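You operate a simulated robot arm through the tools that you are given. There is no shell and no other tool. Be economical: measure what you need, move in short steps, check, and stop when the job is done.

The job below is to be done with a simulated robot arm. You get a single attempt, and the scene is never put back.

TASK
Swap the shim under the bracket foot for one that closes the gap.
Fine: release the clamp, pull the old shim out, read the gap, use one shim only and clamp again.

The check looks at the end state, three seconds after you hand in, the way a careful person would. Anything else that was tipped, shoved, dropped, spilled or broken makes it a failure.

THE ROBOT
A 6-joint arm with a two-finger parallel gripper, fixed in place. Base frame: the origin is at the foot of the arm, x ahead of it, y to its left, z up; the work surface is at about z = 0.036. Readings come in m, degrees, newtons and seconds.
With the tool pointing down near the work surface it reaches from about 0.16 to 0.58 m from the base axis. Its first joint turns from -66.0 to 66.0 degrees. Payload 2.1 kg.
The tool frame sits at the grasp point between the pads (the TCP): z along the fingers, y along the line on which they close. The tips reach 0.03 m beyond it. The gripper opens to 0.094 m. The fingers are 0.028 m wide and 0.01 m thick; the gripper's body (0.05 by 0.096 m) begins 0.055 m behind the TCP.
Orientation is that of the tool frame in the base frame, as a unit quaternion [x, y, z, w]. With the fingers straight down and closing along the base's y, the tool's x points along the base's -x, its y along +y and its z along -z.

THE INTERFACE
- The arm moves only by the tool servo_tool. Its argument "plan" is a list of rows, each a list of 7 numbers: the shift along the tool's x, y, z in m, then the turn, a rotation vector about the tool's x, y, z in degrees, then the finger opening in m, from 0 to 0.094. In form: [[tx, ty, tz, wx, wy, wz, gripper], ...]. A call has 1 to 8 rows; each row shifts and turns the commanded pose from where the row before left it, along the tool's axes as they then stand. Rows are played at 5 a second. More than 0.05 m and 8.6 degrees between two rows, or a gripper value outside its range, and nothing of the call is played. Where a pose cannot be reached the arm comes as near as it can. A force on the tool above 90 N (or 10 N above the force at the start of the call, whichever is more), or a blocked arm, ends the call early, and 0.2 s more pass. The fingers move at their own pace (about 0.072 m/s each) and stop on an object; they squeeze with about 31 N. The grip force told is the motor's: it shows also when the fingers shut on nothing. Time passes only in rows, and 0.2 s behind the last, so rows that do not move let the fingers close. It gives the time, the measured TCP pose, the force on the tool (base axes), the opening and the grip force at its end, in the units of the frame above (readings bear some noise).
- Cameras (640 x 400 px; columns grow to the right, rows downward): "scene" is fixed at [0.0646, -0.3737, 0.5081]; the picture's right is [0.72, -0.70, 0.00], its down [-0.24, -0.25, -0.94] and it looks along [0.65, 0.68, -0.34] (base axes); focal length 303 px, centre (320, 200). "wrist" rides on the gripper at [0.076, 0.014, -0.102] in the tool frame; the picture's right is [-0.18, 0.98, 0.00], its down [-0.75, -0.14, -0.64] and it looks along [-0.63, -0.12, 0.77] (tool axes); focal length 243 px, centre (320, 200). There is no depth. A picture from a camera that has moved, and an enlarged one, comes with that camera's place and axes in the base frame and with its lens.
- grab_frame(camera): a new picture of that camera. The clock stands still meanwhile.
- zoom(camera, box): a new picture of the part [left, top, right, bottom] of that camera's present view, enlarged. The clock stands still meanwhile.
- close_job(): hands the job in; it is judged then, once.

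Work in short steps. Places have to be worked out from the pictures, the camera data and where the tool is seen: move nearer, look again, correct. Check each grasp and each placing, and mend what went wrong. You have 120 turns and 84 pictures in all, those below and enlarged ones among them. Open the gripper and draw the arm clear of the work before you hand the job in, unless the task says otherwise; then end with one line.

The tools are called after ">>>" by a JSON object that holds its "api" and its "payload". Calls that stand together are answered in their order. servo_tool: Moves the arm, as the interface text tells. Its arguments: {"type":"object","properties":{"plan":{"type":"array","items":{"type":"array","items":{"type":"number"}}}},"required":["plan"]} The other tools are called the same way: grab_frame (camera) takes a picture; zoom (camera, box) takes an enlarged picture of a part of a camera's view; close_job () hands the job in.

At the start:

```text
time_s: 0.0
tool_pos: [0.2576, 0.0319, 0.4026]
tool_rot: [0.0, 1.0, 0.001, 0.0]
force: [0.2, -0.7, 0.2]
finger_gap: 0.0941
gripper_force: 0.1
```

scene: 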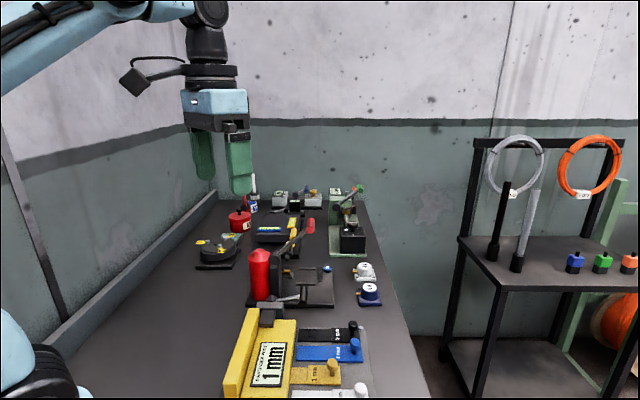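
wrist: 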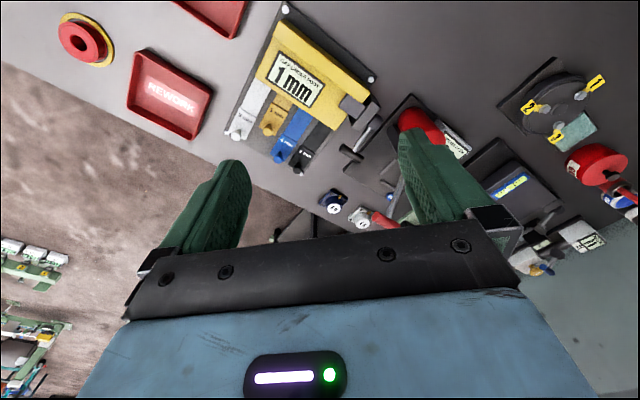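

The scene shows a yellow shim rack, a toggle clamp on a bracket and several bystanders. I zoom on the work for detail first.

>>> {"api": "zoom", "payload": {"camera": "scene", "box": [220, 200, 400, 312]}}

>>> {"api": "zoom", "payload": {"camera": "scene", "box": [210, 290, 390, 400]}}

>>> {"api": "zoom", "payload": {"camera": "wrist", "box": [220, 0, 480, 240]}}

```text
3.56 times, centred on (310, 256) of scene
camera zoom: at [0.0646, -0.3737, 0.5081], right [0.72, -0.7, 0.0], down [-0.24, -0.25, -0.94], along [0.65, 0.68, -0.34], focal length 1078 px, centre (356, 1)
```

zoom: 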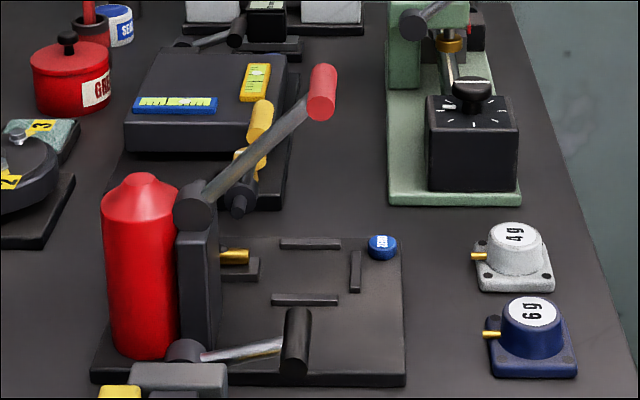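

```text
3.56 times, centred on (300, 345) of scene
camera zoom: at [0.0646, -0.3737, 0.5081], right [0.72, -0.7, 0.0], down [-0.24, -0.25, -0.94], along [0.65, 0.68, -0.34], focal length 1078 px, centre (391, -316)
```

zoom: 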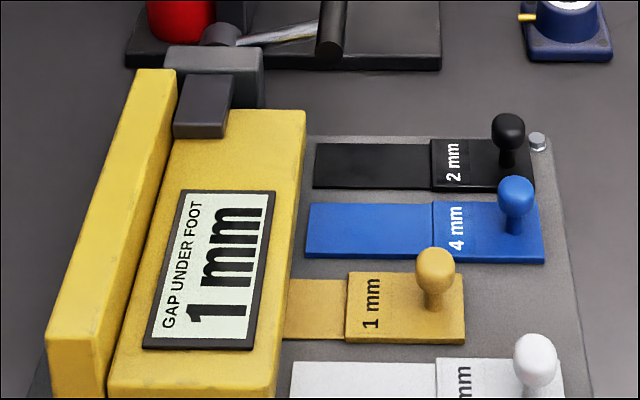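

```text
1.67 times, centred on (350, 120) of wrist
camera zoom: at [0.1812, 0.0441, 0.506], right [0.18, 0.98, 0.0], down [0.75, -0.14, 0.64], along [0.63, -0.12, -0.77], focal length 404 px, centre (270, 333)
```

zoom: 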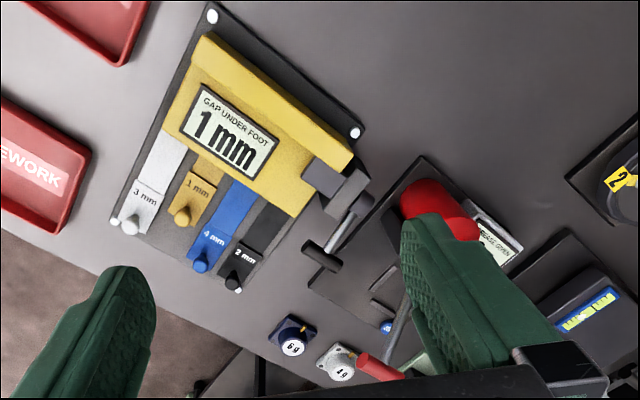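

The yellow angle bracket carries the gap gauge, with the shims in a row on its side. I move the wrist camera back and lower to see the bracket, clamp and shims up close.

>>> {"api": "servo_tool", "payload": {"plan": [[0.022, -0.0105, 0.03, 0, 0, 0, 0.094], [0.022, -0.0105, 0.03, 0, 0, 0, 0.094], [0.022, -0.0105, 0.03, 0, 0, 0, 0.094], [0.022, -0.0105, 0.03, 0, 0, 0, 0.094]]}}

>>> {"api": "grab_frame", "payload": {"camera": "wrist"}}

>>> {"api": "grab_frame", "payload": {"camera": "scene"}}

```text
time_s: 1.0
tool_pos: [0.1691, -0.0115, 0.2825]
tool_rot: [0.0, 1.0, 0.002, 0.0]
force: [0.4, -0.9, 0.5]
finger_gap: 0.0942
gripper_force: 0.1
```

```text
78 pictures are left
camera wrist: at [0.0926, 0.0021, 0.3867], right [0.18, 0.98, 0.0], down [0.75, -0.14, 0.64], along [0.63, -0.12, -0.77], focal length 243 px, centre (320, 200)
```

wrist: 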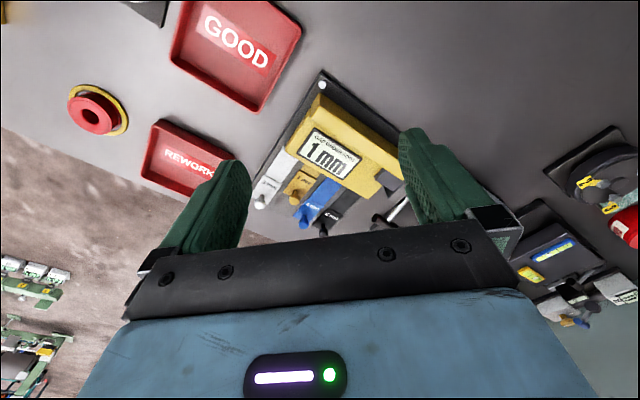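

```text
77 pictures are left
```

scene: 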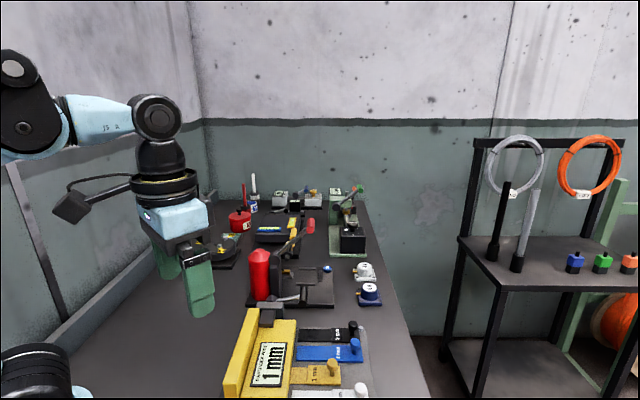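

The view is clear of the fingers; I enlarge the bracket and its surroundings.

>>> {"api": "zoom", "payload": {"camera": "wrist", "box": [235, 60, 425, 240]}}

>>> {"api": "zoom", "payload": {"camera": "scene", "box": [220, 280, 300, 330]}}

```text
2.22 times, centred on (330, 150) of wrist
camera zoom: at [0.0926, 0.0021, 0.3867], right [0.18, 0.98, 0.0], down [0.75, -0.14, 0.64], along [0.63, -0.12, -0.77], focal length 539 px, centre (298, 311)
```

zoom: 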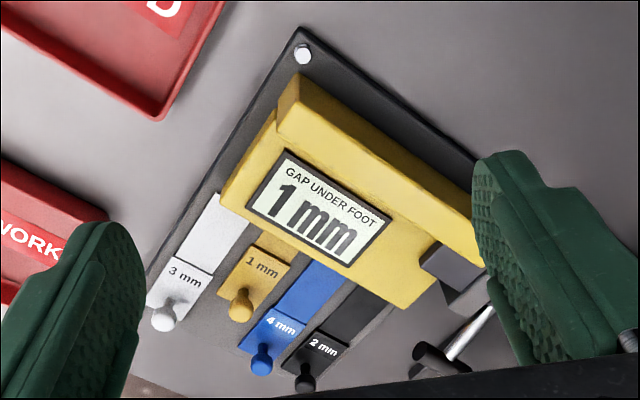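

```text
8.00 times, centred on (260, 305) of scene
camera zoom: at [0.0646, -0.3737, 0.5081], right [0.72, -0.7, 0.0], down [-0.24, -0.25, -0.94], along [0.65, 0.68, -0.34], focal length 2426 px, centre (800, -640)
```

zoom: 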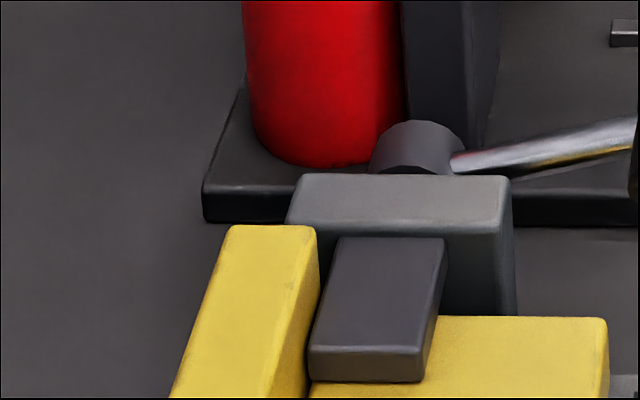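

Triangulating from both cameras: the bracket is yawed about 45°, with its clamp hub near (0.38, 0.105). The clamp's T-bar handle is near (0.43, 0.06), and the gold 1 mm shim's knob is near (0.355, -0.10). I yaw the tool 45° to line up with the bracket.

>>> {"api": "servo_tool", "payload": {"plan": [[0, 0, 0, 0, 0, -7.5, 0.094], [0, 0, 0, 0, 0, -7.5, 0.094], [0, 0, 0, 0, 0, -7.5, 0.094], [0, 0, 0, 0, 0, -7.5, 0.094], [0, 0, 0, 0, 0, -7.5, 0.094], [0, 0, 0, 0, 0, -7.5, 0.094]]}}

>>> {"api": "servo_tool", "payload": {"plan": [[-0.0289, -0.0235, 0.02, 0, 0, 0, 0.06], [-0.0289, -0.0235, 0.02, 0, 0, 0, 0.06], [-0.0289, -0.0235, 0.02, 0, 0, 0, 0.06], [0, 0, 0, 0, 0, 0, 0.06]]}}

>>> {"api": "grab_frame", "payload": {"camera": "wrist"}}

```text
time_s: 2.4
tool_pos: [0.17, -0.0104, 0.2838]
tool_rot: [-0.385, 0.923, 0.0, 0.0]
force: [-0.1, 0.1, -0.2]
finger_gap: 0.0938
gripper_force: 0.1
```

```text
time_s: 3.4
tool_pos: [0.2807, -0.0009, 0.222]
tool_rot: [-0.383, 0.924, -0.001, 0.001]
force: [0.2, -0.3, 0.0]
finger_gap: 0.0599
gripper_force: 0.1
```

```text
74 pictures are left
camera wrist: at [0.2163, -0.0448, 0.3251], right [-0.56, 0.83, 0.0], down [0.63, 0.43, 0.64], along [0.53, 0.36, -0.77], focal length 243 px, centre (320, 200)
```

wrist: 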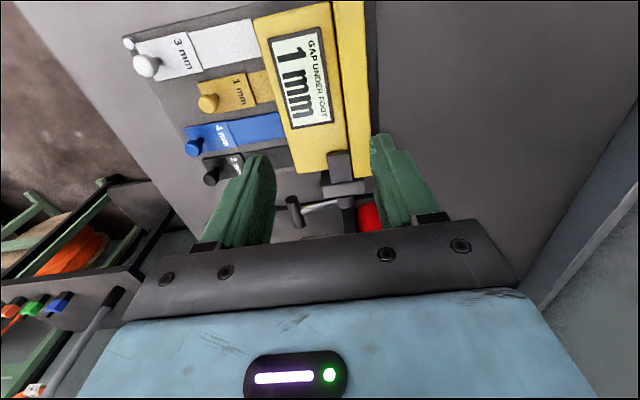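

The clamp shows between the fingers; I enlarge it.

>>> {"api": "zoom", "payload": {"camera": "wrist", "box": [250, 130, 410, 240]}}

>>> {"api": "zoom", "payload": {"camera": "wrist", "box": [110, 0, 400, 190]}}

```text
3.64 times, centred on (330, 185) of wrist
camera zoom: at [0.2163, -0.0448, 0.3251], right [-0.56, 0.83, 0.0], down [0.63, 0.43, 0.64], along [0.53, 0.36, -0.77], focal length 882 px, centre (284, 254)
```

zoom: 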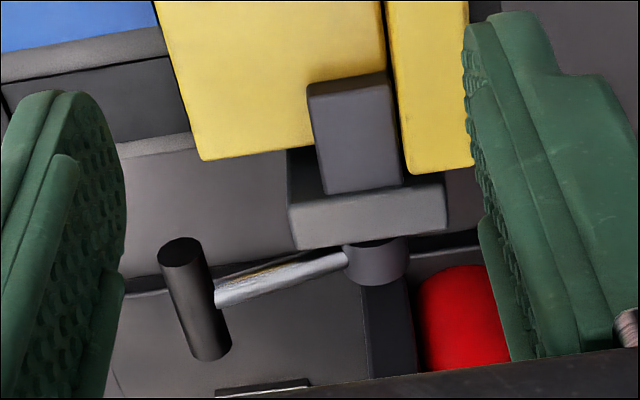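

```text
2.11 times, centred on (255, 95) of wrist
camera zoom: at [0.2163, -0.0448, 0.3251], right [-0.56, 0.83, 0.0], down [0.63, 0.43, 0.64], along [0.53, 0.36, -0.77], focal length 511 px, centre (457, 421)
```

zoom: 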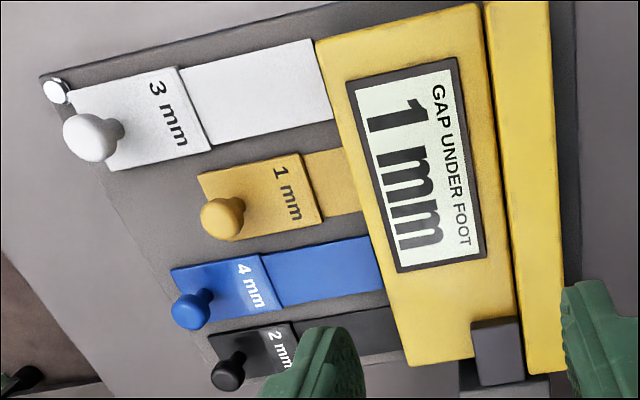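

Intersecting both views puts the hub near (0.38, 0.109, 0.065). The T-bar is near (0.432, 0.060, 0.071), horizontal and parallel to the bracket. I tilt the tool 45° so its body leans away from the neighbouring fixture, then go to a standoff and cage the bar from there.

>>> {"api": "servo_tool", "payload": {"plan": [[0, 0, 0, -7.5, 0, 0, 0.036], [0, 0, 0, -7.5, 0, 0, 0.036], [0, 0, 0, -7.5, 0, 0, 0.036], [0, 0, 0, -7.5, 0, 0, 0.036], [0, 0, 0, -7.5, 0, 0, 0.036], [0, 0, 0, -7.5, 0, 0, 0.036]]}}

>>> {"api": "servo_tool", "payload": {"plan": [[-0.0275, -0.0303, -0.0057, 0, 0, 0, 0.036], [-0.0275, -0.0303, -0.0057, 0, 0, 0, 0.036], [-0.0275, -0.0303, -0.0057, 0, 0, 0, 0.036], [-0.0275, -0.0303, -0.0057, 0, 0, 0, 0.036], [-0.0275, -0.0303, -0.0057, 0, 0, 0, 0.036], [0, 0, 0, 0, 0, 0, 0.036]]}}

>>> {"api": "grab_frame", "payload": {"camera": "wrist"}}

>>> {"api": "grab_frame", "payload": {"camera": "scene"}}

```text
time_s: 4.8
tool_pos: [0.2853, 0.0156, 0.2227]
tool_rot: [-0.366, 0.888, 0.261, -0.099]
force: [-0.2, -0.2, 0.0]
finger_gap: 0.0359
gripper_force: 0.2
out of reach, approached as far as the arm can: row 5, 6
```

```text
time_s: 6.2
tool_pos: [0.4828, 0.012, 0.169]
tool_rot: [-0.365, 0.888, 0.26, -0.099]
force: [-0.3, 0.0, 0.0]
finger_gap: 0.036
gripper_force: 0.1
```

```text
71 pictures are left
camera wrist: at [0.4577, -0.0744, 0.2624], right [-0.46, 0.72, 0.53], down [0.86, 0.19, 0.48], along [0.24, 0.67, -0.7], focal length 243 px, centre (320, 200)
```

wrist: 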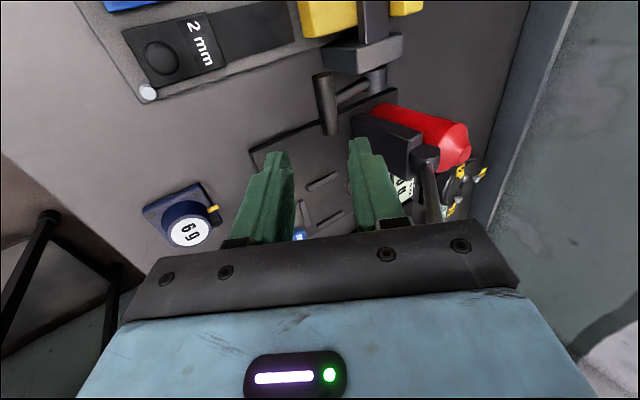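

```text
70 pictures are left
```

scene: 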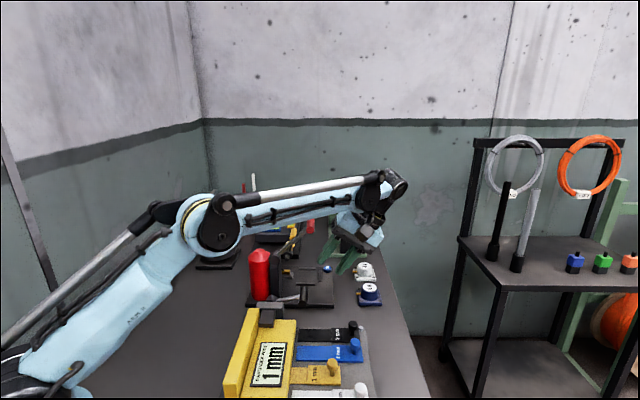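

The arm stopped at a tilt of about 32°, which is still usable. The newest view confirms the bar at (0.433, 0.058). I close in to a standoff and try to add some tilt there.

>>> {"api": "servo_tool", "payload": {"plan": [[0.007, 0.0034, 0.025, 0, 0, 0, 0.036], [0.007, 0.0034, 0.025, 0, 0, 0, 0.036], [0, 0, 0, -6, 0, 0, 0.036], [0, 0, 0, -6, 0, 0, 0.036], [0, 0, 0, 0, 0, 0, 0.036]]}}

>>> {"api": "grab_frame", "payload": {"camera": "wrist"}}

>>> {"api": "zoom", "payload": {"camera": "scene", "box": [240, 180, 420, 310]}}

```text
time_s: 7.4
tool_pos: [0.4514, 0.0294, 0.1303]
tool_rot: [-0.363, 0.883, 0.28, -0.103]
force: [0.1, -0.9, 0.4]
finger_gap: 0.0358
gripper_force: 0.1
out of reach, approached as far as the arm can: row 3, 4
```

```text
69 pictures are left
camera wrist: at [0.4276, -0.0595, 0.2208], right [-0.44, 0.7, 0.56], down [0.87, 0.18, 0.46], along [0.22, 0.69, -0.68], focal length 243 px, centre (320, 200)
```

wrist: 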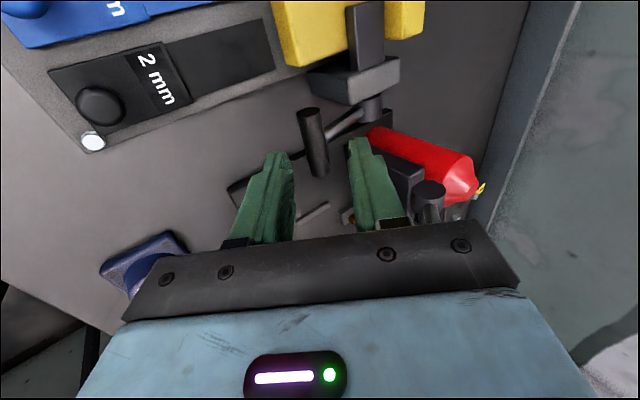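

```text
3.08 times, centred on (330, 245) of scene
camera zoom: at [0.0646, -0.3737, 0.5081], right [0.72, -0.7, 0.0], down [-0.24, -0.25, -0.94], along [0.65, 0.68, -0.34], focal length 933 px, centre (289, 62)
```

zoom: 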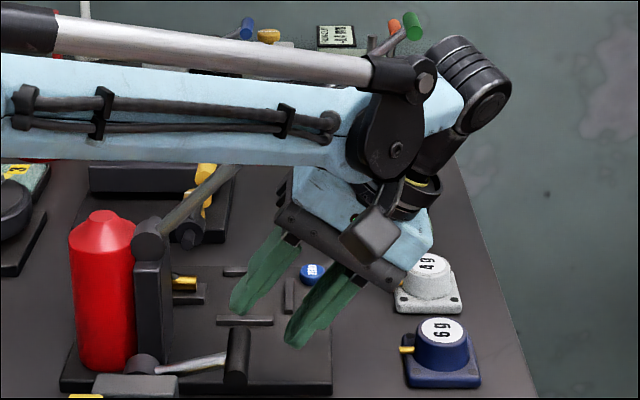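

The wrist is at its limit, with about 35° of tilt. The bar sits between the fingertips in the picture, so I move in along the fingers.

>>> {"api": "servo_tool", "payload": {"plan": [[0.0019, -0.0025, 0.016, 0, 0, 0, 0.036], [0.0019, -0.0025, 0.016, 0, 0, 0, 0.036], [0, 0, 0, 0, 0, 0, 0.036]]}}

>>> {"api": "zoom", "payload": {"camera": "wrist", "box": [200, 60, 440, 240]}}

>>> {"api": "zoom", "payload": {"camera": "scene", "box": [240, 220, 360, 310]}}

```text
time_s: 8.2
tool_pos: [0.44, 0.0387, 0.1001]
tool_rot: [-0.362, 0.883, 0.28, -0.103]
force: [0.2, 0.0, 0.3]
finger_gap: 0.0362
gripper_force: 0.2
```

```text
2.22 times, centred on (320, 150) of wrist
camera zoom: at [0.416, -0.0506, 0.1913], right [-0.44, 0.7, 0.56], down [0.87, 0.18, 0.46], along [0.22, 0.69, -0.68], focal length 539 px, centre (320, 311)
```

zoom: 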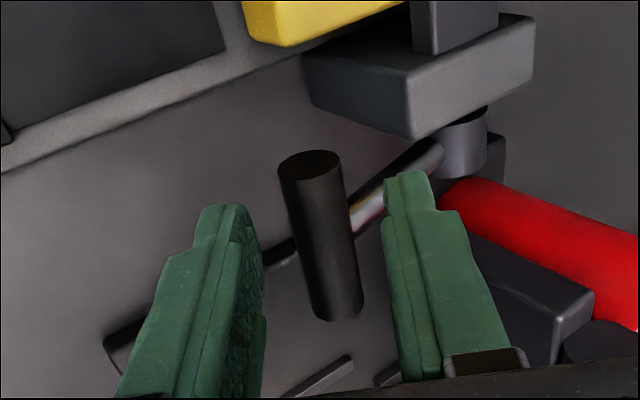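

```text
4.44 times, centred on (300, 265) of scene
camera zoom: at [0.0646, -0.3737, 0.5081], right [0.72, -0.7, 0.0], down [-0.24, -0.25, -0.94], along [0.65, 0.68, -0.34], focal length 1348 px, centre (409, -89)
```

zoom: 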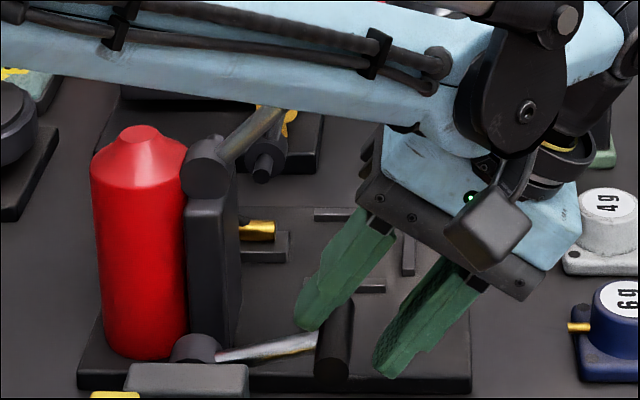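

The upper finger would meet the rod, so I shift 12 mm toward the bar's near end first, then advance the last 15 mm.

>>> {"api": "servo_tool", "payload": {"plan": [[0.013, 0, 0, 0, 0, 0, 0.036], [0, 0, 0.008, 0, 0, 0, 0.036], [0, 0, 0.0075, 0, 0, 0, 0.036], [0, 0, 0, 0, 0, 0, 0.036]]}}

>>> {"api": "zoom", "payload": {"camera": "wrist", "box": [200, 60, 440, 240]}}

>>> {"api": "zoom", "payload": {"camera": "scene", "box": [240, 220, 360, 310]}}

```text
time_s: 9.2
tool_pos: [0.4242, 0.0357, 0.087]
tool_rot: [-0.362, 0.883, 0.281, -0.103]
force: [0.4, 0.1, 0.7]
finger_gap: 0.0361
gripper_force: 0.1
```

```text
2.22 times, centred on (320, 150) of wrist
camera zoom: at [0.4002, -0.0536, 0.1779], right [-0.44, 0.7, 0.56], down [0.87, 0.18, 0.46], along [0.22, 0.69, -0.68], focal length 539 px, centre (320, 311)
```

zoom: 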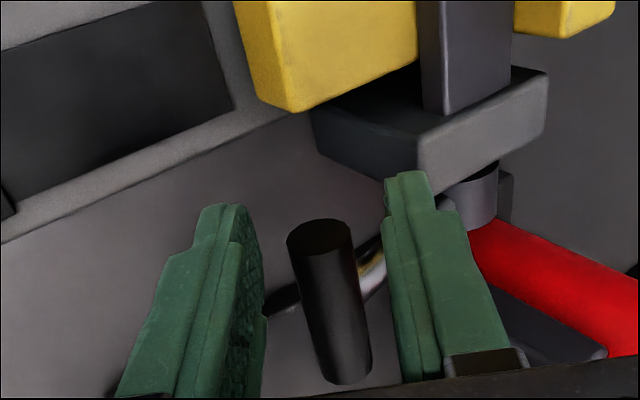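

```text
4.44 times, centred on (300, 265) of scene
camera zoom: at [0.0646, -0.3737, 0.5081], right [0.72, -0.7, 0.0], down [-0.24, -0.25, -0.94], along [0.65, 0.68, -0.34], focal length 1348 px, centre (409, -89)
```

zoom: 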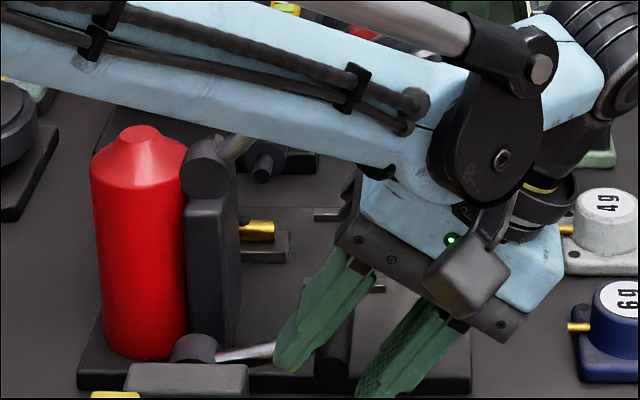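

The bar's near half is caged between the fingers and the rod is clear. I close on it.

>>> {"api": "servo_tool", "payload": {"plan": [[0, 0, 0, 0, 0, 0, 0.02], [0, 0, 0, 0, 0, 0, 0.01], [0, 0, 0, 0, 0, 0, 0.008], [0, 0, 0, 0, 0, 0, 0.008]]}}

>>> {"api": "zoom", "payload": {"camera": "wrist", "box": [200, 60, 440, 240]}}

```text
time_s: 10.2
tool_pos: [0.4244, 0.0343, 0.0869]
tool_rot: [-0.362, 0.883, 0.279, -0.102]
force: [6.6, -3.5, -1.2]
finger_gap: 0.0176
gripper_force: 44.6
```

```text
2.22 times, centred on (320, 150) of wrist
camera zoom: at [0.4003, -0.0539, 0.1779], right [-0.44, 0.7, 0.56], down [0.87, 0.17, 0.46], along [0.23, 0.69, -0.69], focal length 539 px, centre (320, 311)
```

zoom: 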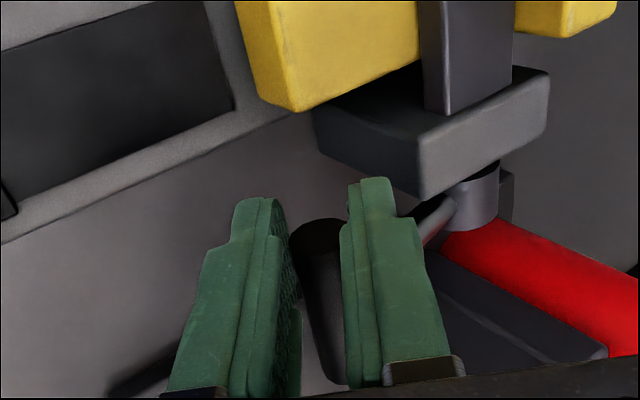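

Gripped at 17.6 mm. I lift the bar about 15° along its arc around the hub as a test, watching the force.

>>> {"api": "servo_tool", "payload": {"plan": [[0, 0.0041, -0.0049, 0, 0, 0, 0.008], [0, 0.0046, -0.0043, 0, 0, 0, 0.008], [0, 0.005, -0.0036, 0, 0, 0, 0.008], [0, 0, 0, 0, 0, 0, 0.008]]}}

>>> {"api": "zoom", "payload": {"camera": "scene", "box": [240, 220, 360, 310]}}

```text
time_s: 11.2
tool_pos: [0.4207, 0.0394, 0.105]
tool_rot: [-0.364, 0.882, 0.281, -0.104]
force: [-15.2, 19.9, -17.8]
finger_gap: 0.0173
gripper_force: 45.6
```

```text
4.44 times, centred on (300, 265) of scene
camera zoom: at [0.0646, -0.3737, 0.5081], right [0.72, -0.7, 0.0], down [-0.24, -0.25, -0.94], along [0.65, 0.68, -0.34], focal length 1348 px, centre (409, -89)
```

zoom: 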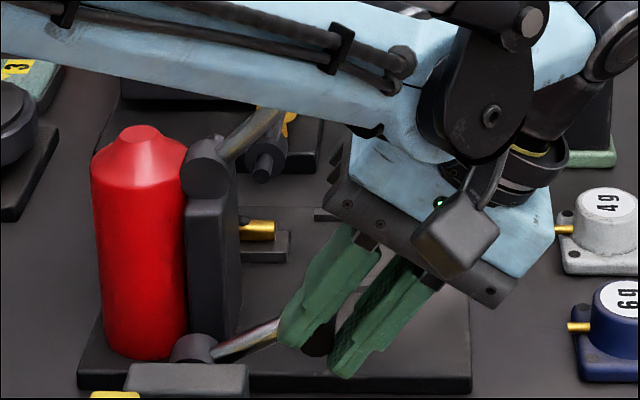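

The rod has risen with the bar, at moderate force. I continue to about 50°, pulling slightly inward.

>>> {"api": "servo_tool", "payload": {"plan": [[0, 0.0056, -0.0031, 0, 0, 0, 0.008], [0, 0.0059, -0.0026, 0, 0, 0, 0.008], [0, 0.0061, -0.0021, 0, 0, 0, 0.008], [0, 0.0063, -0.0016, 0, 0, 0, 0.008], [0, 0.0064, -0.0011, 0, 0, 0, 0.008], [0, 0.0064, -0.0006, 0, 0, 0, 0.008], [0, 0, 0, 0, 0, 0, 0.008]]}}

>>> {"api": "zoom", "payload": {"camera": "scene", "box": [240, 220, 360, 310]}}

```text
time_s: 12.8
tool_pos: [0.4048, 0.0535, 0.1354]
tool_rot: [-0.362, 0.884, 0.279, -0.102]
force: [4.6, 18.7, -21.9]
finger_gap: 0.0175
gripper_force: 45.4
```

```text
4.44 times, centred on (300, 265) of scene
camera zoom: at [0.0647, -0.3737, 0.5081], right [0.72, -0.7, 0.0], down [-0.24, -0.25, -0.94], along [0.65, 0.67, -0.34], focal length 1348 px, centre (409, -89)
```

zoom: 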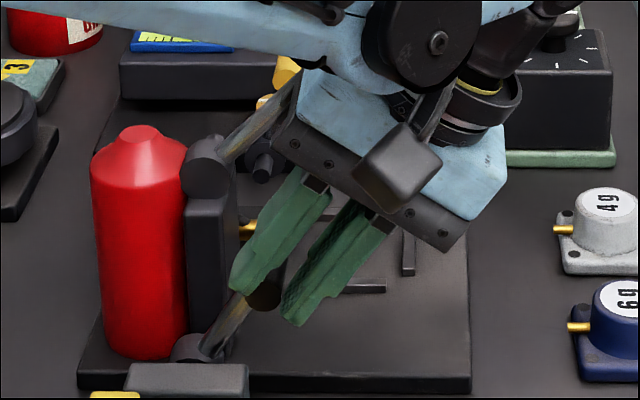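

The lever is at about 55°. I carry on toward 80° and check again.

>>> {"api": "servo_tool", "payload": {"plan": [[0, 0.0062, -0.0003, 0, 0, 0, 0.008], [0, 0.0062, 0.0002, 0, 0, 0, 0.008], [0, 0.0062, 0.0008, 0, 0, 0, 0.008], [0, 0.0061, 0.0013, 0, 0, 0, 0.008], [0, 0.006, 0.0018, 0, 0, 0, 0.008], [0, 0.0058, 0.0023, 0, 0, 0, 0.008], [0, 0, 0, 0, 0, 0, 0.008]]}}

>>> {"api": "zoom", "payload": {"camera": "scene", "box": [230, 220, 350, 310]}}

>>> {"api": "grab_frame", "payload": {"camera": "wrist"}}

```text
time_s: 14.1
tool_pos: [0.3899, 0.0673, 0.1493]
tool_rot: [-0.352, 0.891, 0.27, -0.096]
force: [7.9, -7.4, 10.0]
finger_gap: 0.0151
gripper_force: 44.3
stopped in row 6: the force on the tool passed its limit (the readings are from after the stop); the commanded pose is now the measured one
```

```text
4.44 times, centred on (290, 265) of scene
camera zoom: at [0.0645, -0.3737, 0.5081], right [0.72, -0.7, 0.0], down [-0.24, -0.25, -0.94], along [0.65, 0.68, -0.34], focal length 1348 px, centre (453, -89)
```

zoom: 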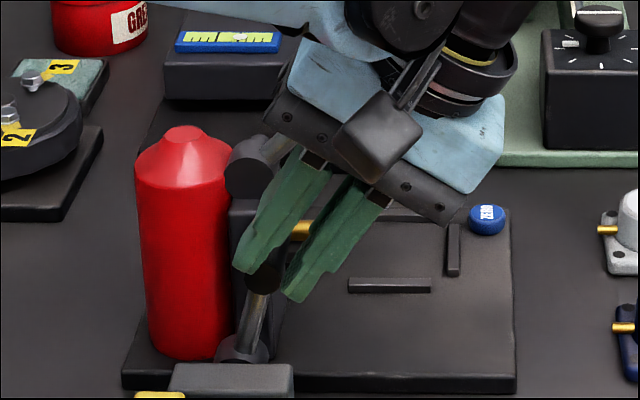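

```text
59 pictures are left
camera wrist: at [0.3618, -0.0196, 0.242], right [-0.43, 0.72, 0.54], down [0.86, 0.16, 0.48], along [0.26, 0.67, -0.69], focal length 243 px, centre (320, 200)
```

wrist: 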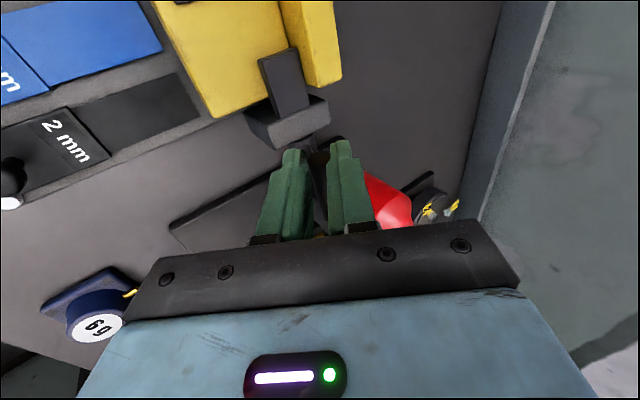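

The grip is slipping off at about 75–80°, likely near the lever's stop. I open and back straight out, then check the lever, pad and gauge.

>>> {"api": "servo_tool", "payload": {"plan": [[0, 0, 0, 0, 0, 0, 0.03], [0, 0, 0, 0, 0, 0, 0.036], [0, 0, -0.02, 0, 0, 0, 0.036], [0, 0, -0.03, 0, 0, 0, 0.036], [0, -0.02, -0.03, 0, 0, 0, 0.036], [0, 0, 0, 0, 0, 0, 0.036]]}}

>>> {"api": "grab_frame", "payload": {"camera": "wrist"}}

>>> {"api": "zoom", "payload": {"camera": "scene", "box": [210, 250, 370, 400]}}

```text
time_s: 15.5
tool_pos: [0.4295, 0.0228, 0.2048]
tool_rot: [-0.354, 0.89, 0.27, -0.096]
force: [-1.2, -0.6, 0.3]
finger_gap: 0.0359
gripper_force: 0.1
```

```text
58 pictures are left
camera wrist: at [0.4021, -0.0631, 0.2987], right [-0.43, 0.72, 0.54], down [0.87, 0.16, 0.47], along [0.25, 0.67, -0.69], focal length 243 px, centre (320, 200)
```

wrist: 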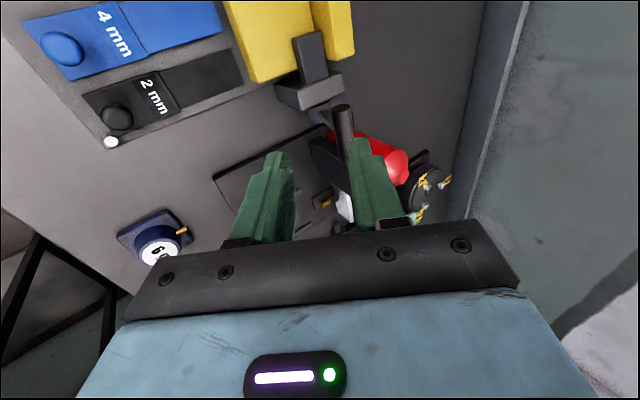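

```text
2.67 times, centred on (290, 325) of scene
camera zoom: at [0.0646, -0.3737, 0.5081], right [0.72, -0.7, 0.0], down [-0.24, -0.25, -0.94], along [0.65, 0.67, -0.34], focal length 809 px, centre (400, -133)
```

zoom: 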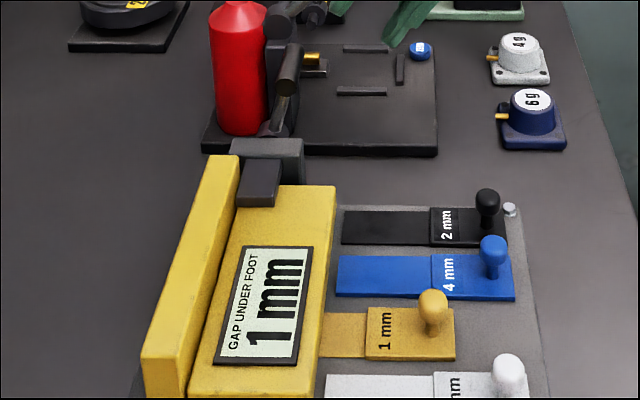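

The lever stayed up. I check whether the pad lifted off the foot.

>>> {"api": "zoom", "payload": {"camera": "scene", "box": [220, 280, 300, 330]}}

>>> {"api": "zoom", "payload": {"camera": "wrist", "box": [240, 0, 400, 150]}}

```text
8.00 times, centred on (260, 305) of scene
camera zoom: at [0.0646, -0.3737, 0.5081], right [0.72, -0.7, 0.0], down [-0.24, -0.25, -0.94], along [0.65, 0.67, -0.34], focal length 2426 px, centre (800, -640)
```

zoom: 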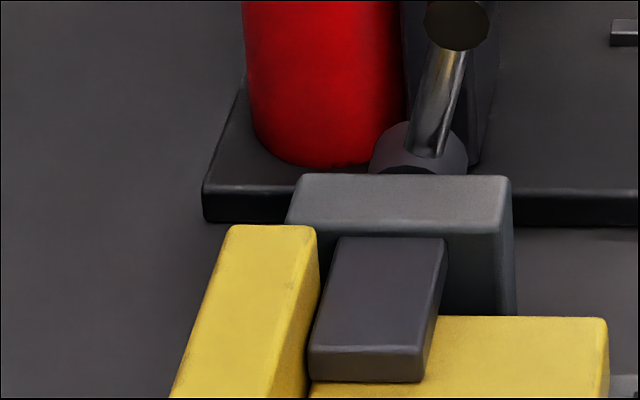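

```text
2.67 times, centred on (320, 75) of wrist
camera zoom: at [0.4021, -0.0631, 0.2987], right [-0.43, 0.72, 0.54], down [0.87, 0.16, 0.47], along [0.25, 0.67, -0.69], focal length 647 px, centre (320, 533)
```

zoom: 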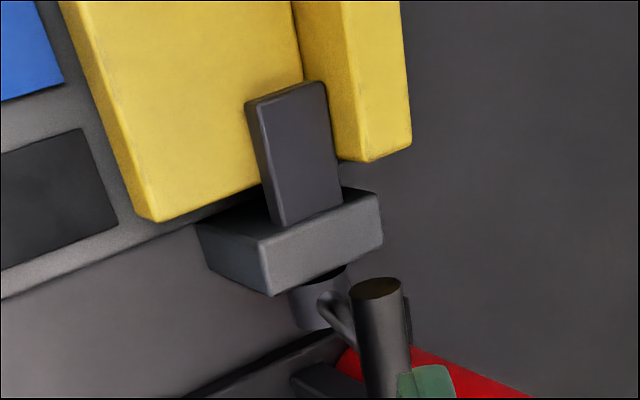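

The pad looks unchanged and the lever is at about 75°, so it may have some travel left. I close the fingers and place them on the handle's outer side, to push it gently to its end stop.

>>> {"api": "servo_tool", "payload": {"plan": [[-0.004, -0.0168, 0, 0, 0, 0, 0.0], [-0.004, 0, 0.0312, 0, 0, 0, 0.0], [0, 0, 0.0312, 0, 0, 0, 0.0], [0, 0, 0.0312, 0, 0, 0, 0.0], [0, 0, 0, 0, 0, 0, 0.0]]}}

>>> {"api": "zoom", "payload": {"camera": "scene", "box": [230, 220, 350, 310]}}

```text
time_s: 16.7
tool_pos: [0.4101, 0.0573, 0.1162]
tool_rot: [-0.353, 0.891, 0.269, -0.096]
force: [0.1, 0.9, -0.2]
finger_gap: 0.0
gripper_force: 30.9
```

```text
4.44 times, centred on (290, 265) of scene
camera zoom: at [0.0645, -0.3737, 0.5081], right [0.72, -0.7, 0.0], down [-0.24, -0.25, -0.94], along [0.65, 0.68, -0.34], focal length 1348 px, centre (453, -89)
```

zoom: 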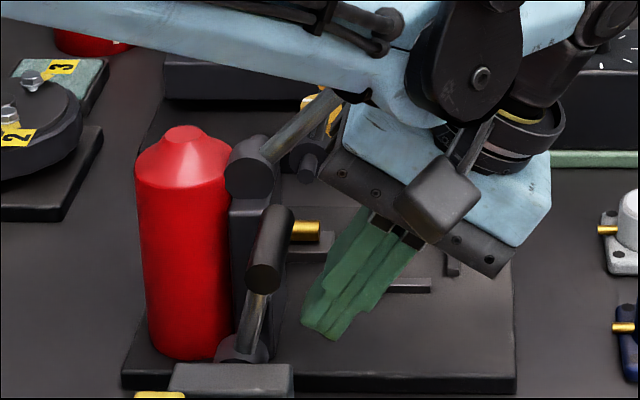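

The closed fingers sit right of the bar, about 2 cm away. I push inward in small steps.

>>> {"api": "servo_tool", "payload": {"plan": [[0, 0.007, 0, 0, 0, 0, 0.0], [0, 0.007, 0, 0, 0, 0, 0.0], [0, 0.005, 0.001, 0, 0, 0, 0.0], [0, 0.004, 0.001, 0, 0, 0, 0.0], [0, 0.004, 0.001, 0, 0, 0, 0.0], [0, 0, 0, 0, 0, 0, 0.0]]}}

>>> {"api": "zoom", "payload": {"camera": "scene", "box": [230, 220, 350, 310]}}

```text
time_s: 18.1
tool_pos: [0.3993, 0.068, 0.1269]
tool_rot: [-0.347, 0.897, 0.259, -0.089]
force: [51.8, -43.3, -19.9]
finger_gap: 0.0
gripper_force: 31.0
```

```text
4.44 times, centred on (290, 265) of scene
camera zoom: at [0.0647, -0.3737, 0.5081], right [0.72, -0.7, 0.0], down [-0.24, -0.25, -0.94], along [0.65, 0.67, -0.34], focal length 1348 px, centre (453, -89)
```

zoom: 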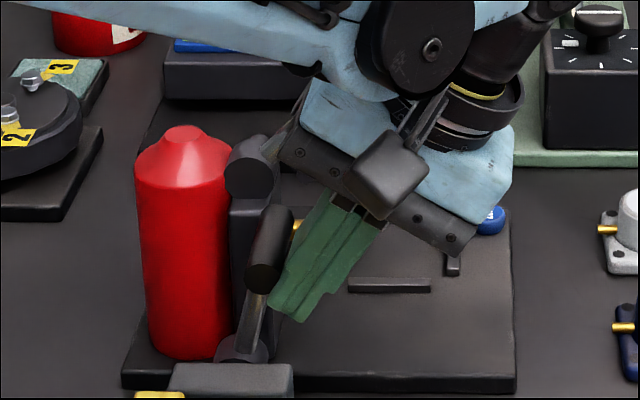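

A 70 N push with no lever motion means it is hard on its open stop, so the clamp is released. I back off, rise and set the tool upright again.

>>> {"api": "servo_tool", "payload": {"plan": [[0, -0.02, 0, 0, 0, 0, 0.0], [0, -0.01, -0.035, 0, 0, 0, 0.03], [0, 0, -0.045, 0, 0, 0, 0.04], [0, 0, -0.03, 8, 0, 0, 0.04], [0, 0, 0, 8, 0, 0, 0.04], [0, 0, 0, 8, 0, 0, 0.04], [0, 0, 0, 8, 0, 0, 0.04], [0, 0, 0, 0, 0, 0, 0.04]]}}

>>> {"api": "zoom", "payload": {"camera": "scene", "box": [220, 240, 400, 400]}}

```text
time_s: 19.9
tool_pos: [0.4516, 0.01, 0.2069]
tool_rot: [-0.367, 0.93, 0.013, 0.005]
force: [-0.3, 0.8, 0.2]
finger_gap: 0.0401
gripper_force: 0.0
```

```text
2.50 times, centred on (310, 320) of scene
camera zoom: at [0.0645, -0.3737, 0.5081], right [0.72, -0.7, 0.0], down [-0.24, -0.25, -0.94], along [0.65, 0.68, -0.34], focal length 758 px, centre (345, -100)
```

zoom: 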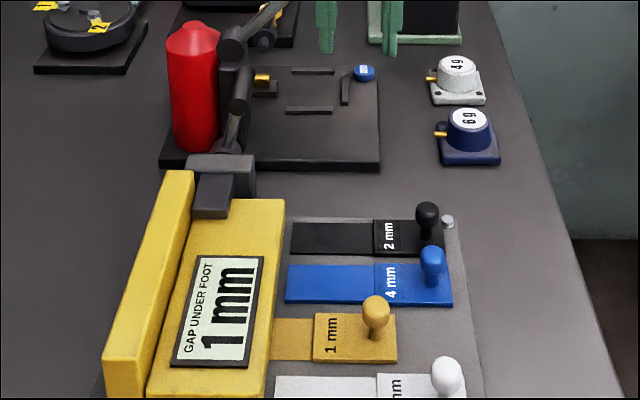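

The lever stays open. The tool is nearly upright; I trim the yaw and travel above the gold knob at about (0.354, -0.105).

>>> {"api": "servo_tool", "payload": {"plan": [[0, 0, 0, 0, 0, -1.9, 0.05], [0.0376, -0.0031, 0.0092, 0, 0, 0, 0.05], [0.0376, -0.0031, 0.0092, 0, 0, 0, 0.05], [0.0376, -0.0031, 0.0092, 0, 0, 0, 0.05], [0.0376, -0.0031, 0.0092, 0, 0, 0, 0.05], [0, 0, 0, 0, 0, 0, 0.05]]}}

>>> {"api": "grab_frame", "payload": {"camera": "wrist"}}

```text
time_s: 21.3
tool_pos: [0.3552, -0.1034, 0.1646]
tool_rot: [-0.382, 0.924, 0.014, 0.006]
force: [-0.3, -0.2, 1.0]
finger_gap: 0.0499
gripper_force: 0.1
```

```text
51 pictures are left
camera wrist: at [0.2899, -0.1518, 0.2664], right [-0.56, 0.83, 0.02], down [0.63, 0.41, 0.65], along [0.53, 0.38, -0.76], focal length 243 px, centre (320, 200)
```

wrist: 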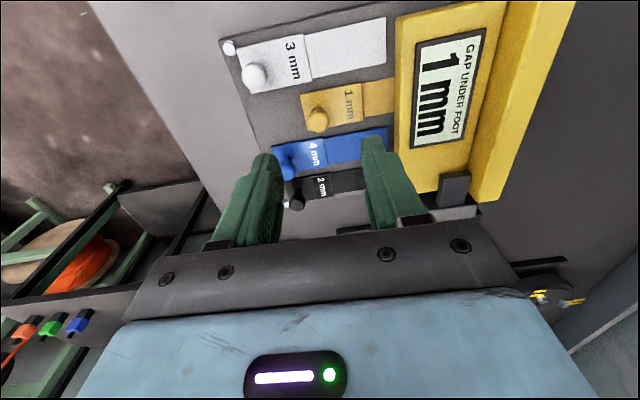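

The knob sits straight under the TCP at about z 0.063. I remove the residual tilt and descend part way to check.

>>> {"api": "servo_tool", "payload": {"plan": [[0, 0, 0, 1.6, 0, 0, 0.036], [0, 0, 0.03, 0, 0, 0, 0.036], [0, 0, 0.03, 0, 0, 0, 0.036], [0, 0, 0, 0, 0, 0, 0.036]]}}

>>> {"api": "zoom", "payload": {"camera": "wrist", "box": [200, 60, 440, 240]}}

>>> {"api": "zoom", "payload": {"camera": "scene", "box": [260, 300, 400, 400]}}

```text
time_s: 22.3
tool_pos: [0.3548, -0.1036, 0.1055]
tool_rot: [-0.381, 0.924, 0.0, 0.012]
force: [0.0, 0.9, -0.2]
finger_gap: 0.0361
gripper_force: 0.0
```

```text
2.22 times, centred on (320, 150) of wrist
camera zoom: at [0.2884, -0.1491, 0.2069], right [-0.56, 0.83, 0.0], down [0.62, 0.43, 0.66], along [0.55, 0.37, -0.75], focal length 539 px, centre (320, 311)
```

zoom: 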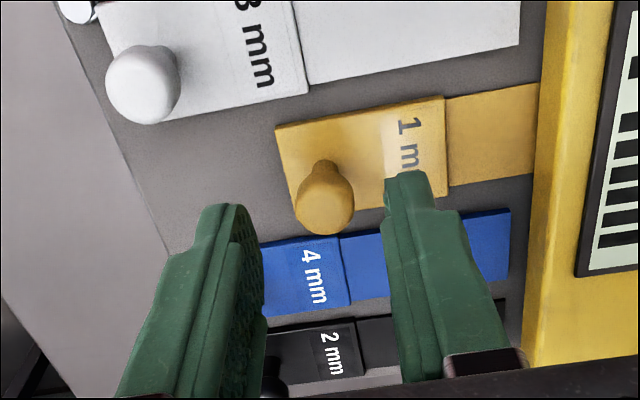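

```text
4.00 times, centred on (330, 350) of scene
camera zoom: at [0.0645, -0.3737, 0.5081], right [0.72, -0.7, 0.0], down [-0.24, -0.25, -0.94], along [0.65, 0.68, -0.34], focal length 1213 px, centre (280, -400)
```

zoom: 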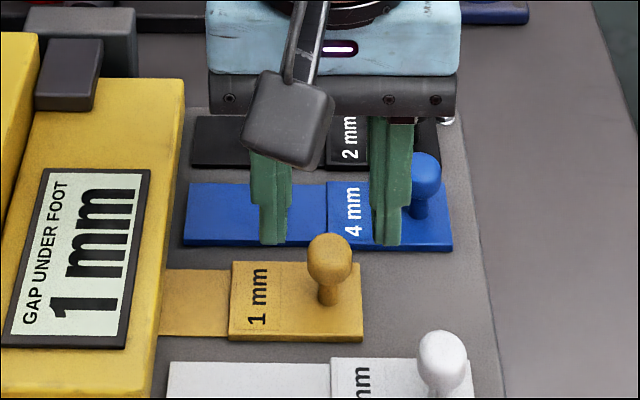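

The fingers straddle the knob and the projection agrees. I descend the last 24 mm and close.

>>> {"api": "servo_tool", "payload": {"plan": [[0, 0, 0.012, 0, 0, 0, 0.036], [0, 0, 0.012, 0, 0, 0, 0.036], [0, 0, 0, 0, 0, 0, 0.02], [0, 0, 0, 0, 0, 0, 0.006], [0, 0, 0, 0, 0, 0, 0.006], [0, 0, 0, 0, 0, 0, 0.006]]}}

>>> {"api": "zoom", "payload": {"camera": "scene", "box": [260, 300, 400, 400]}}

```text
time_s: 23.7
tool_pos: [0.356, -0.103, 0.0809]
tool_rot: [-0.381, 0.925, 0.001, 0.011]
force: [-0.5, 0.2, -0.6]
finger_gap: 0.006
gripper_force: 0.0
```

```text
4.00 times, centred on (330, 350) of scene
camera zoom: at [0.0646, -0.3737, 0.5081], right [0.72, -0.7, 0.0], down [-0.24, -0.25, -0.94], along [0.65, 0.68, -0.34], focal length 1213 px, centre (280, -400)
```

zoom: 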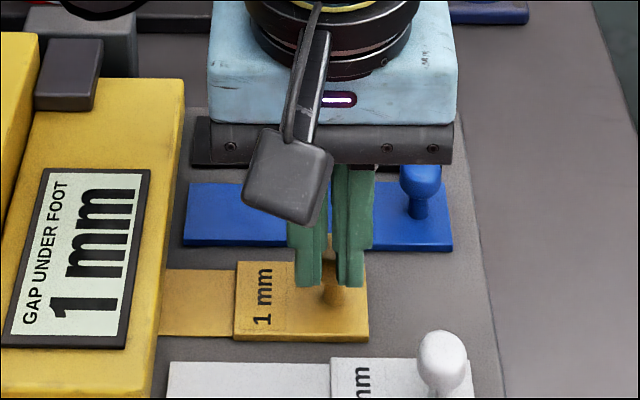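

The gap reached the commanded 6 mm with no grip force, which is suspicious. I look from the wrist.

>>> {"api": "zoom", "payload": {"camera": "wrist", "box": [240, 80, 400, 200]}}

>>> {"api": "zoom", "payload": {"camera": "scene", "box": [320, 345, 360, 385]}}

```text
3.33 times, centred on (320, 140) of wrist
camera zoom: at [0.2887, -0.1489, 0.1829], right [-0.56, 0.83, 0.0], down [0.62, 0.43, 0.66], along [0.55, 0.37, -0.75], focal length 809 px, centre (320, 400)
```

zoom: 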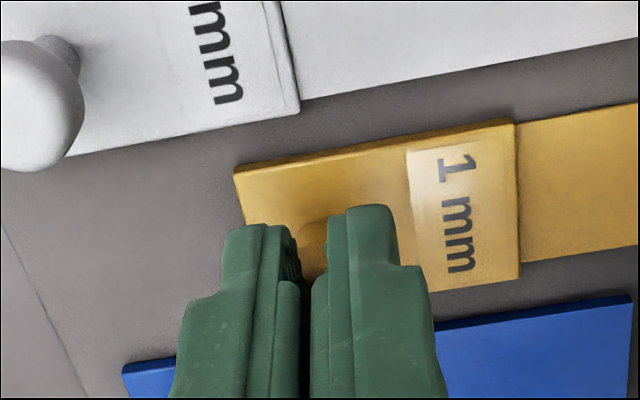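

```text
10.00 times, centred on (340, 365) of scene
camera zoom: at [0.0646, -0.3737, 0.5081], right [0.72, -0.7, 0.0], down [-0.24, -0.25, -0.94], along [0.65, 0.68, -0.34], focal length 3033 px, centre (120, -1450)
```

zoom: 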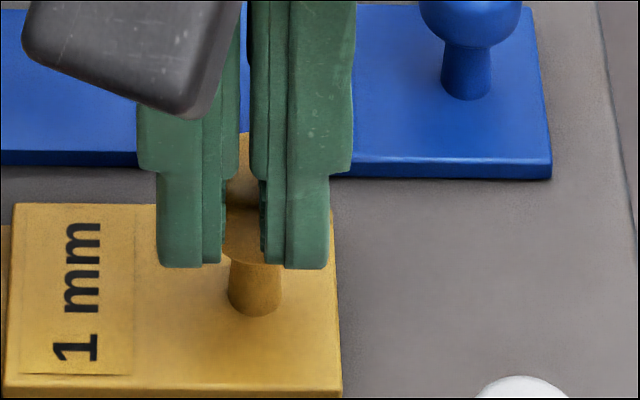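

The head is visually between the pads, but the reading shows no contact. The solid part must be narrower, so I close fully and see what gap holds.

>>> {"api": "servo_tool", "payload": {"plan": [[0, 0, 0, 0, 0, 0, 0.0], [0, 0, 0, 0, 0, 0, 0.0], [0, 0, 0, 0, 0, 0, 0.0]]}}

>>> {"api": "zoom", "payload": {"camera": "scene", "box": [320, 345, 360, 385]}}

```text
time_s: 24.5
tool_pos: [0.3556, -0.1032, 0.0809]
tool_rot: [-0.381, 0.924, 0.001, 0.011]
force: [-0.2, 0.2, -0.4]
finger_gap: 0.0
gripper_force: 30.8
```

```text
10.00 times, centred on (340, 365) of scene
camera zoom: at [0.0646, -0.3737, 0.5081], right [0.72, -0.7, 0.0], down [-0.24, -0.25, -0.94], along [0.65, 0.68, -0.34], focal length 3033 px, centre (120, -1450)
```

zoom: 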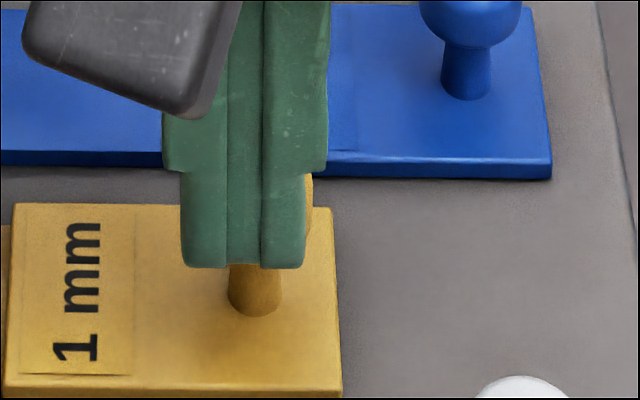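

Triangulation puts the head at (0.359, -0.100, 0.059), lower than I assumed and 5 mm further along the bracket. The tips only just reached it, so I reopen, shift 5 mm along and go lower, feeling for the tab.

>>> {"api": "servo_tool", "payload": {"plan": [[0, 0, 0, 0, 0, 0, 0.036], [-0.005, 0, 0, 0, -1.2, 0, 0.036], [0, 0, 0.002, 0, 0, 0, 0.036], [0, 0, 0.002, 0, 0, 0, 0.036], [0, 0, 0, 0, 0, 0, 0.036]]}}

>>> {"api": "zoom", "payload": {"camera": "scene", "box": [310, 340, 370, 385]}}

>>> {"api": "zoom", "payload": {"camera": "wrist", "box": [240, 80, 400, 200]}}

```text
time_s: 25.7
tool_pos: [0.3587, -0.0993, 0.0768]
tool_rot: [-0.382, 0.924, 0.006, 0.02]
force: [-0.2, -0.2, 0.0]
finger_gap: 0.0359
gripper_force: 0.1
```

```text
8.89 times, centred on (340, 362) of scene
camera zoom: at [0.0646, -0.3737, 0.5081], right [0.72, -0.7, 0.0], down [-0.24, -0.25, -0.94], along [0.65, 0.68, -0.34], focal length 2696 px, centre (142, -1244)
```

zoom: 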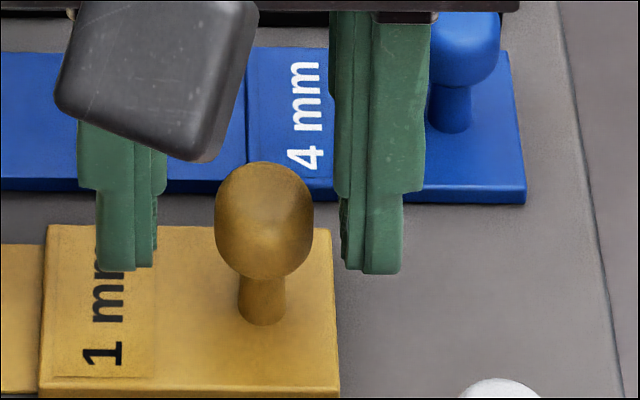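

```text
3.33 times, centred on (320, 140) of wrist
camera zoom: at [0.2907, -0.1465, 0.1773], right [-0.56, 0.83, 0.0], down [0.61, 0.42, 0.67], along [0.56, 0.38, -0.74], focal length 809 px, centre (320, 400)
```

zoom: 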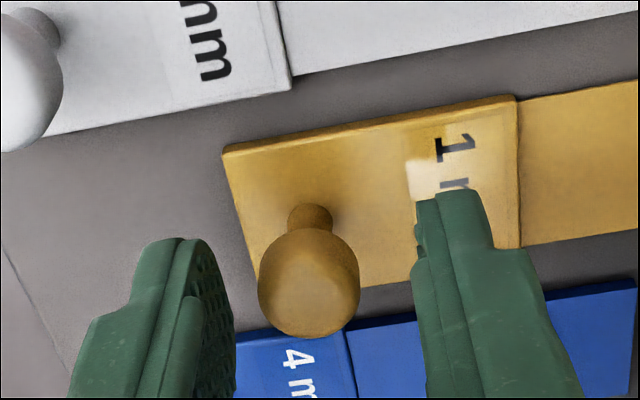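

The new triangulation puts the head at (0.3615, -0.1012, 0.0545), well aligned now but lower than the tips. I straighten the tilt, shift 3 mm outward and go 7 mm deeper.

>>> {"api": "servo_tool", "payload": {"plan": [[0, -0.0025, 0, 0, 2.2, 0, 0.036], [0, 0, 0.0025, 0, 0, 0, 0.036], [0, 0, 0.002, 0, 0, 0, 0.036], [0, 0, 0.002, 0, 0, 0, 0.036], [0, 0, 0, 0, 0, 0, 0.036]]}}

>>> {"api": "zoom", "payload": {"camera": "scene", "box": [310, 340, 370, 385]}}

```text
time_s: 26.9
tool_pos: [0.3598, -0.1001, 0.0711]
tool_rot: [-0.381, 0.924, -0.003, 0.003]
force: [-0.1, 0.8, -0.3]
finger_gap: 0.0359
gripper_force: 0.1
```

```text
8.89 times, centred on (340, 362) of scene
camera zoom: at [0.0646, -0.3737, 0.5081], right [0.72, -0.7, 0.0], down [-0.24, -0.25, -0.94], along [0.65, 0.68, -0.34], focal length 2696 px, centre (142, -1244)
```

zoom: 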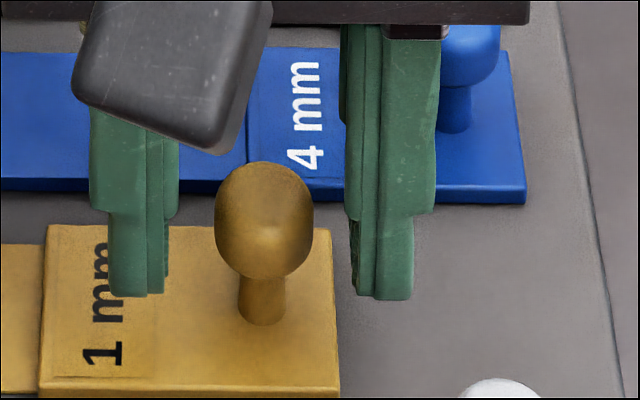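

The head is centred between the fingers. I close slowly to feel for contact.

>>> {"api": "servo_tool", "payload": {"plan": [[0, 0, 0, 0, 0, 0, 0.02], [0, 0, 0, 0, 0, 0, 0.012], [0, 0, 0, 0, 0, 0, 0.012], [0, 0, 0, 0, 0, 0, 0.004], [0, 0, 0, 0, 0, 0, 0.004]]}}

>>> {"api": "zoom", "payload": {"camera": "scene", "box": [310, 340, 370, 385]}}

>>> {"api": "zoom", "payload": {"camera": "wrist", "box": [240, 80, 400, 200]}}

```text
time_s: 28.1
tool_pos: [0.3613, -0.1004, 0.0711]
tool_rot: [-0.382, 0.924, -0.003, 0.003]
force: [0.8, -0.3, -1.8]
finger_gap: 0.0197
gripper_force: 45.0
```

```text
8.89 times, centred on (340, 362) of scene
camera zoom: at [0.0646, -0.3737, 0.5081], right [0.72, -0.7, 0.0], down [-0.24, -0.25, -0.94], along [0.65, 0.68, -0.34], focal length 2696 px, centre (142, -1244)
```

zoom: 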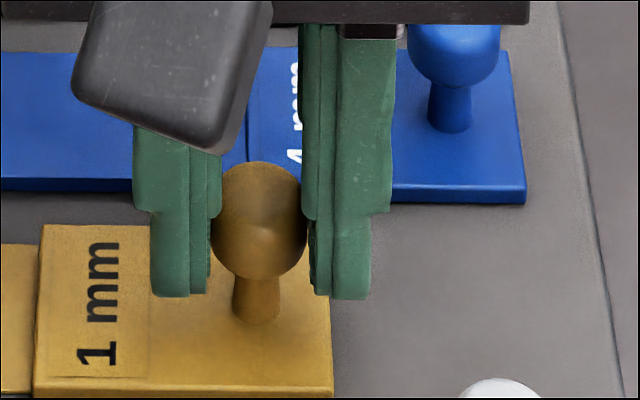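

```text
3.33 times, centred on (320, 140) of wrist
camera zoom: at [0.2953, -0.145, 0.1739], right [-0.56, 0.83, -0.01], down [0.63, 0.43, 0.65], along [0.54, 0.36, -0.76], focal length 809 px, centre (320, 400)
```

zoom: 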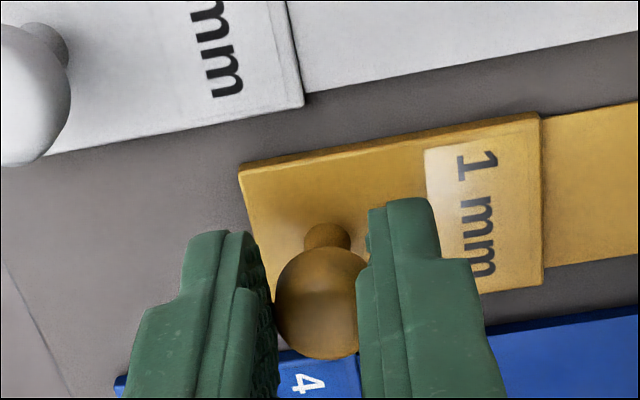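

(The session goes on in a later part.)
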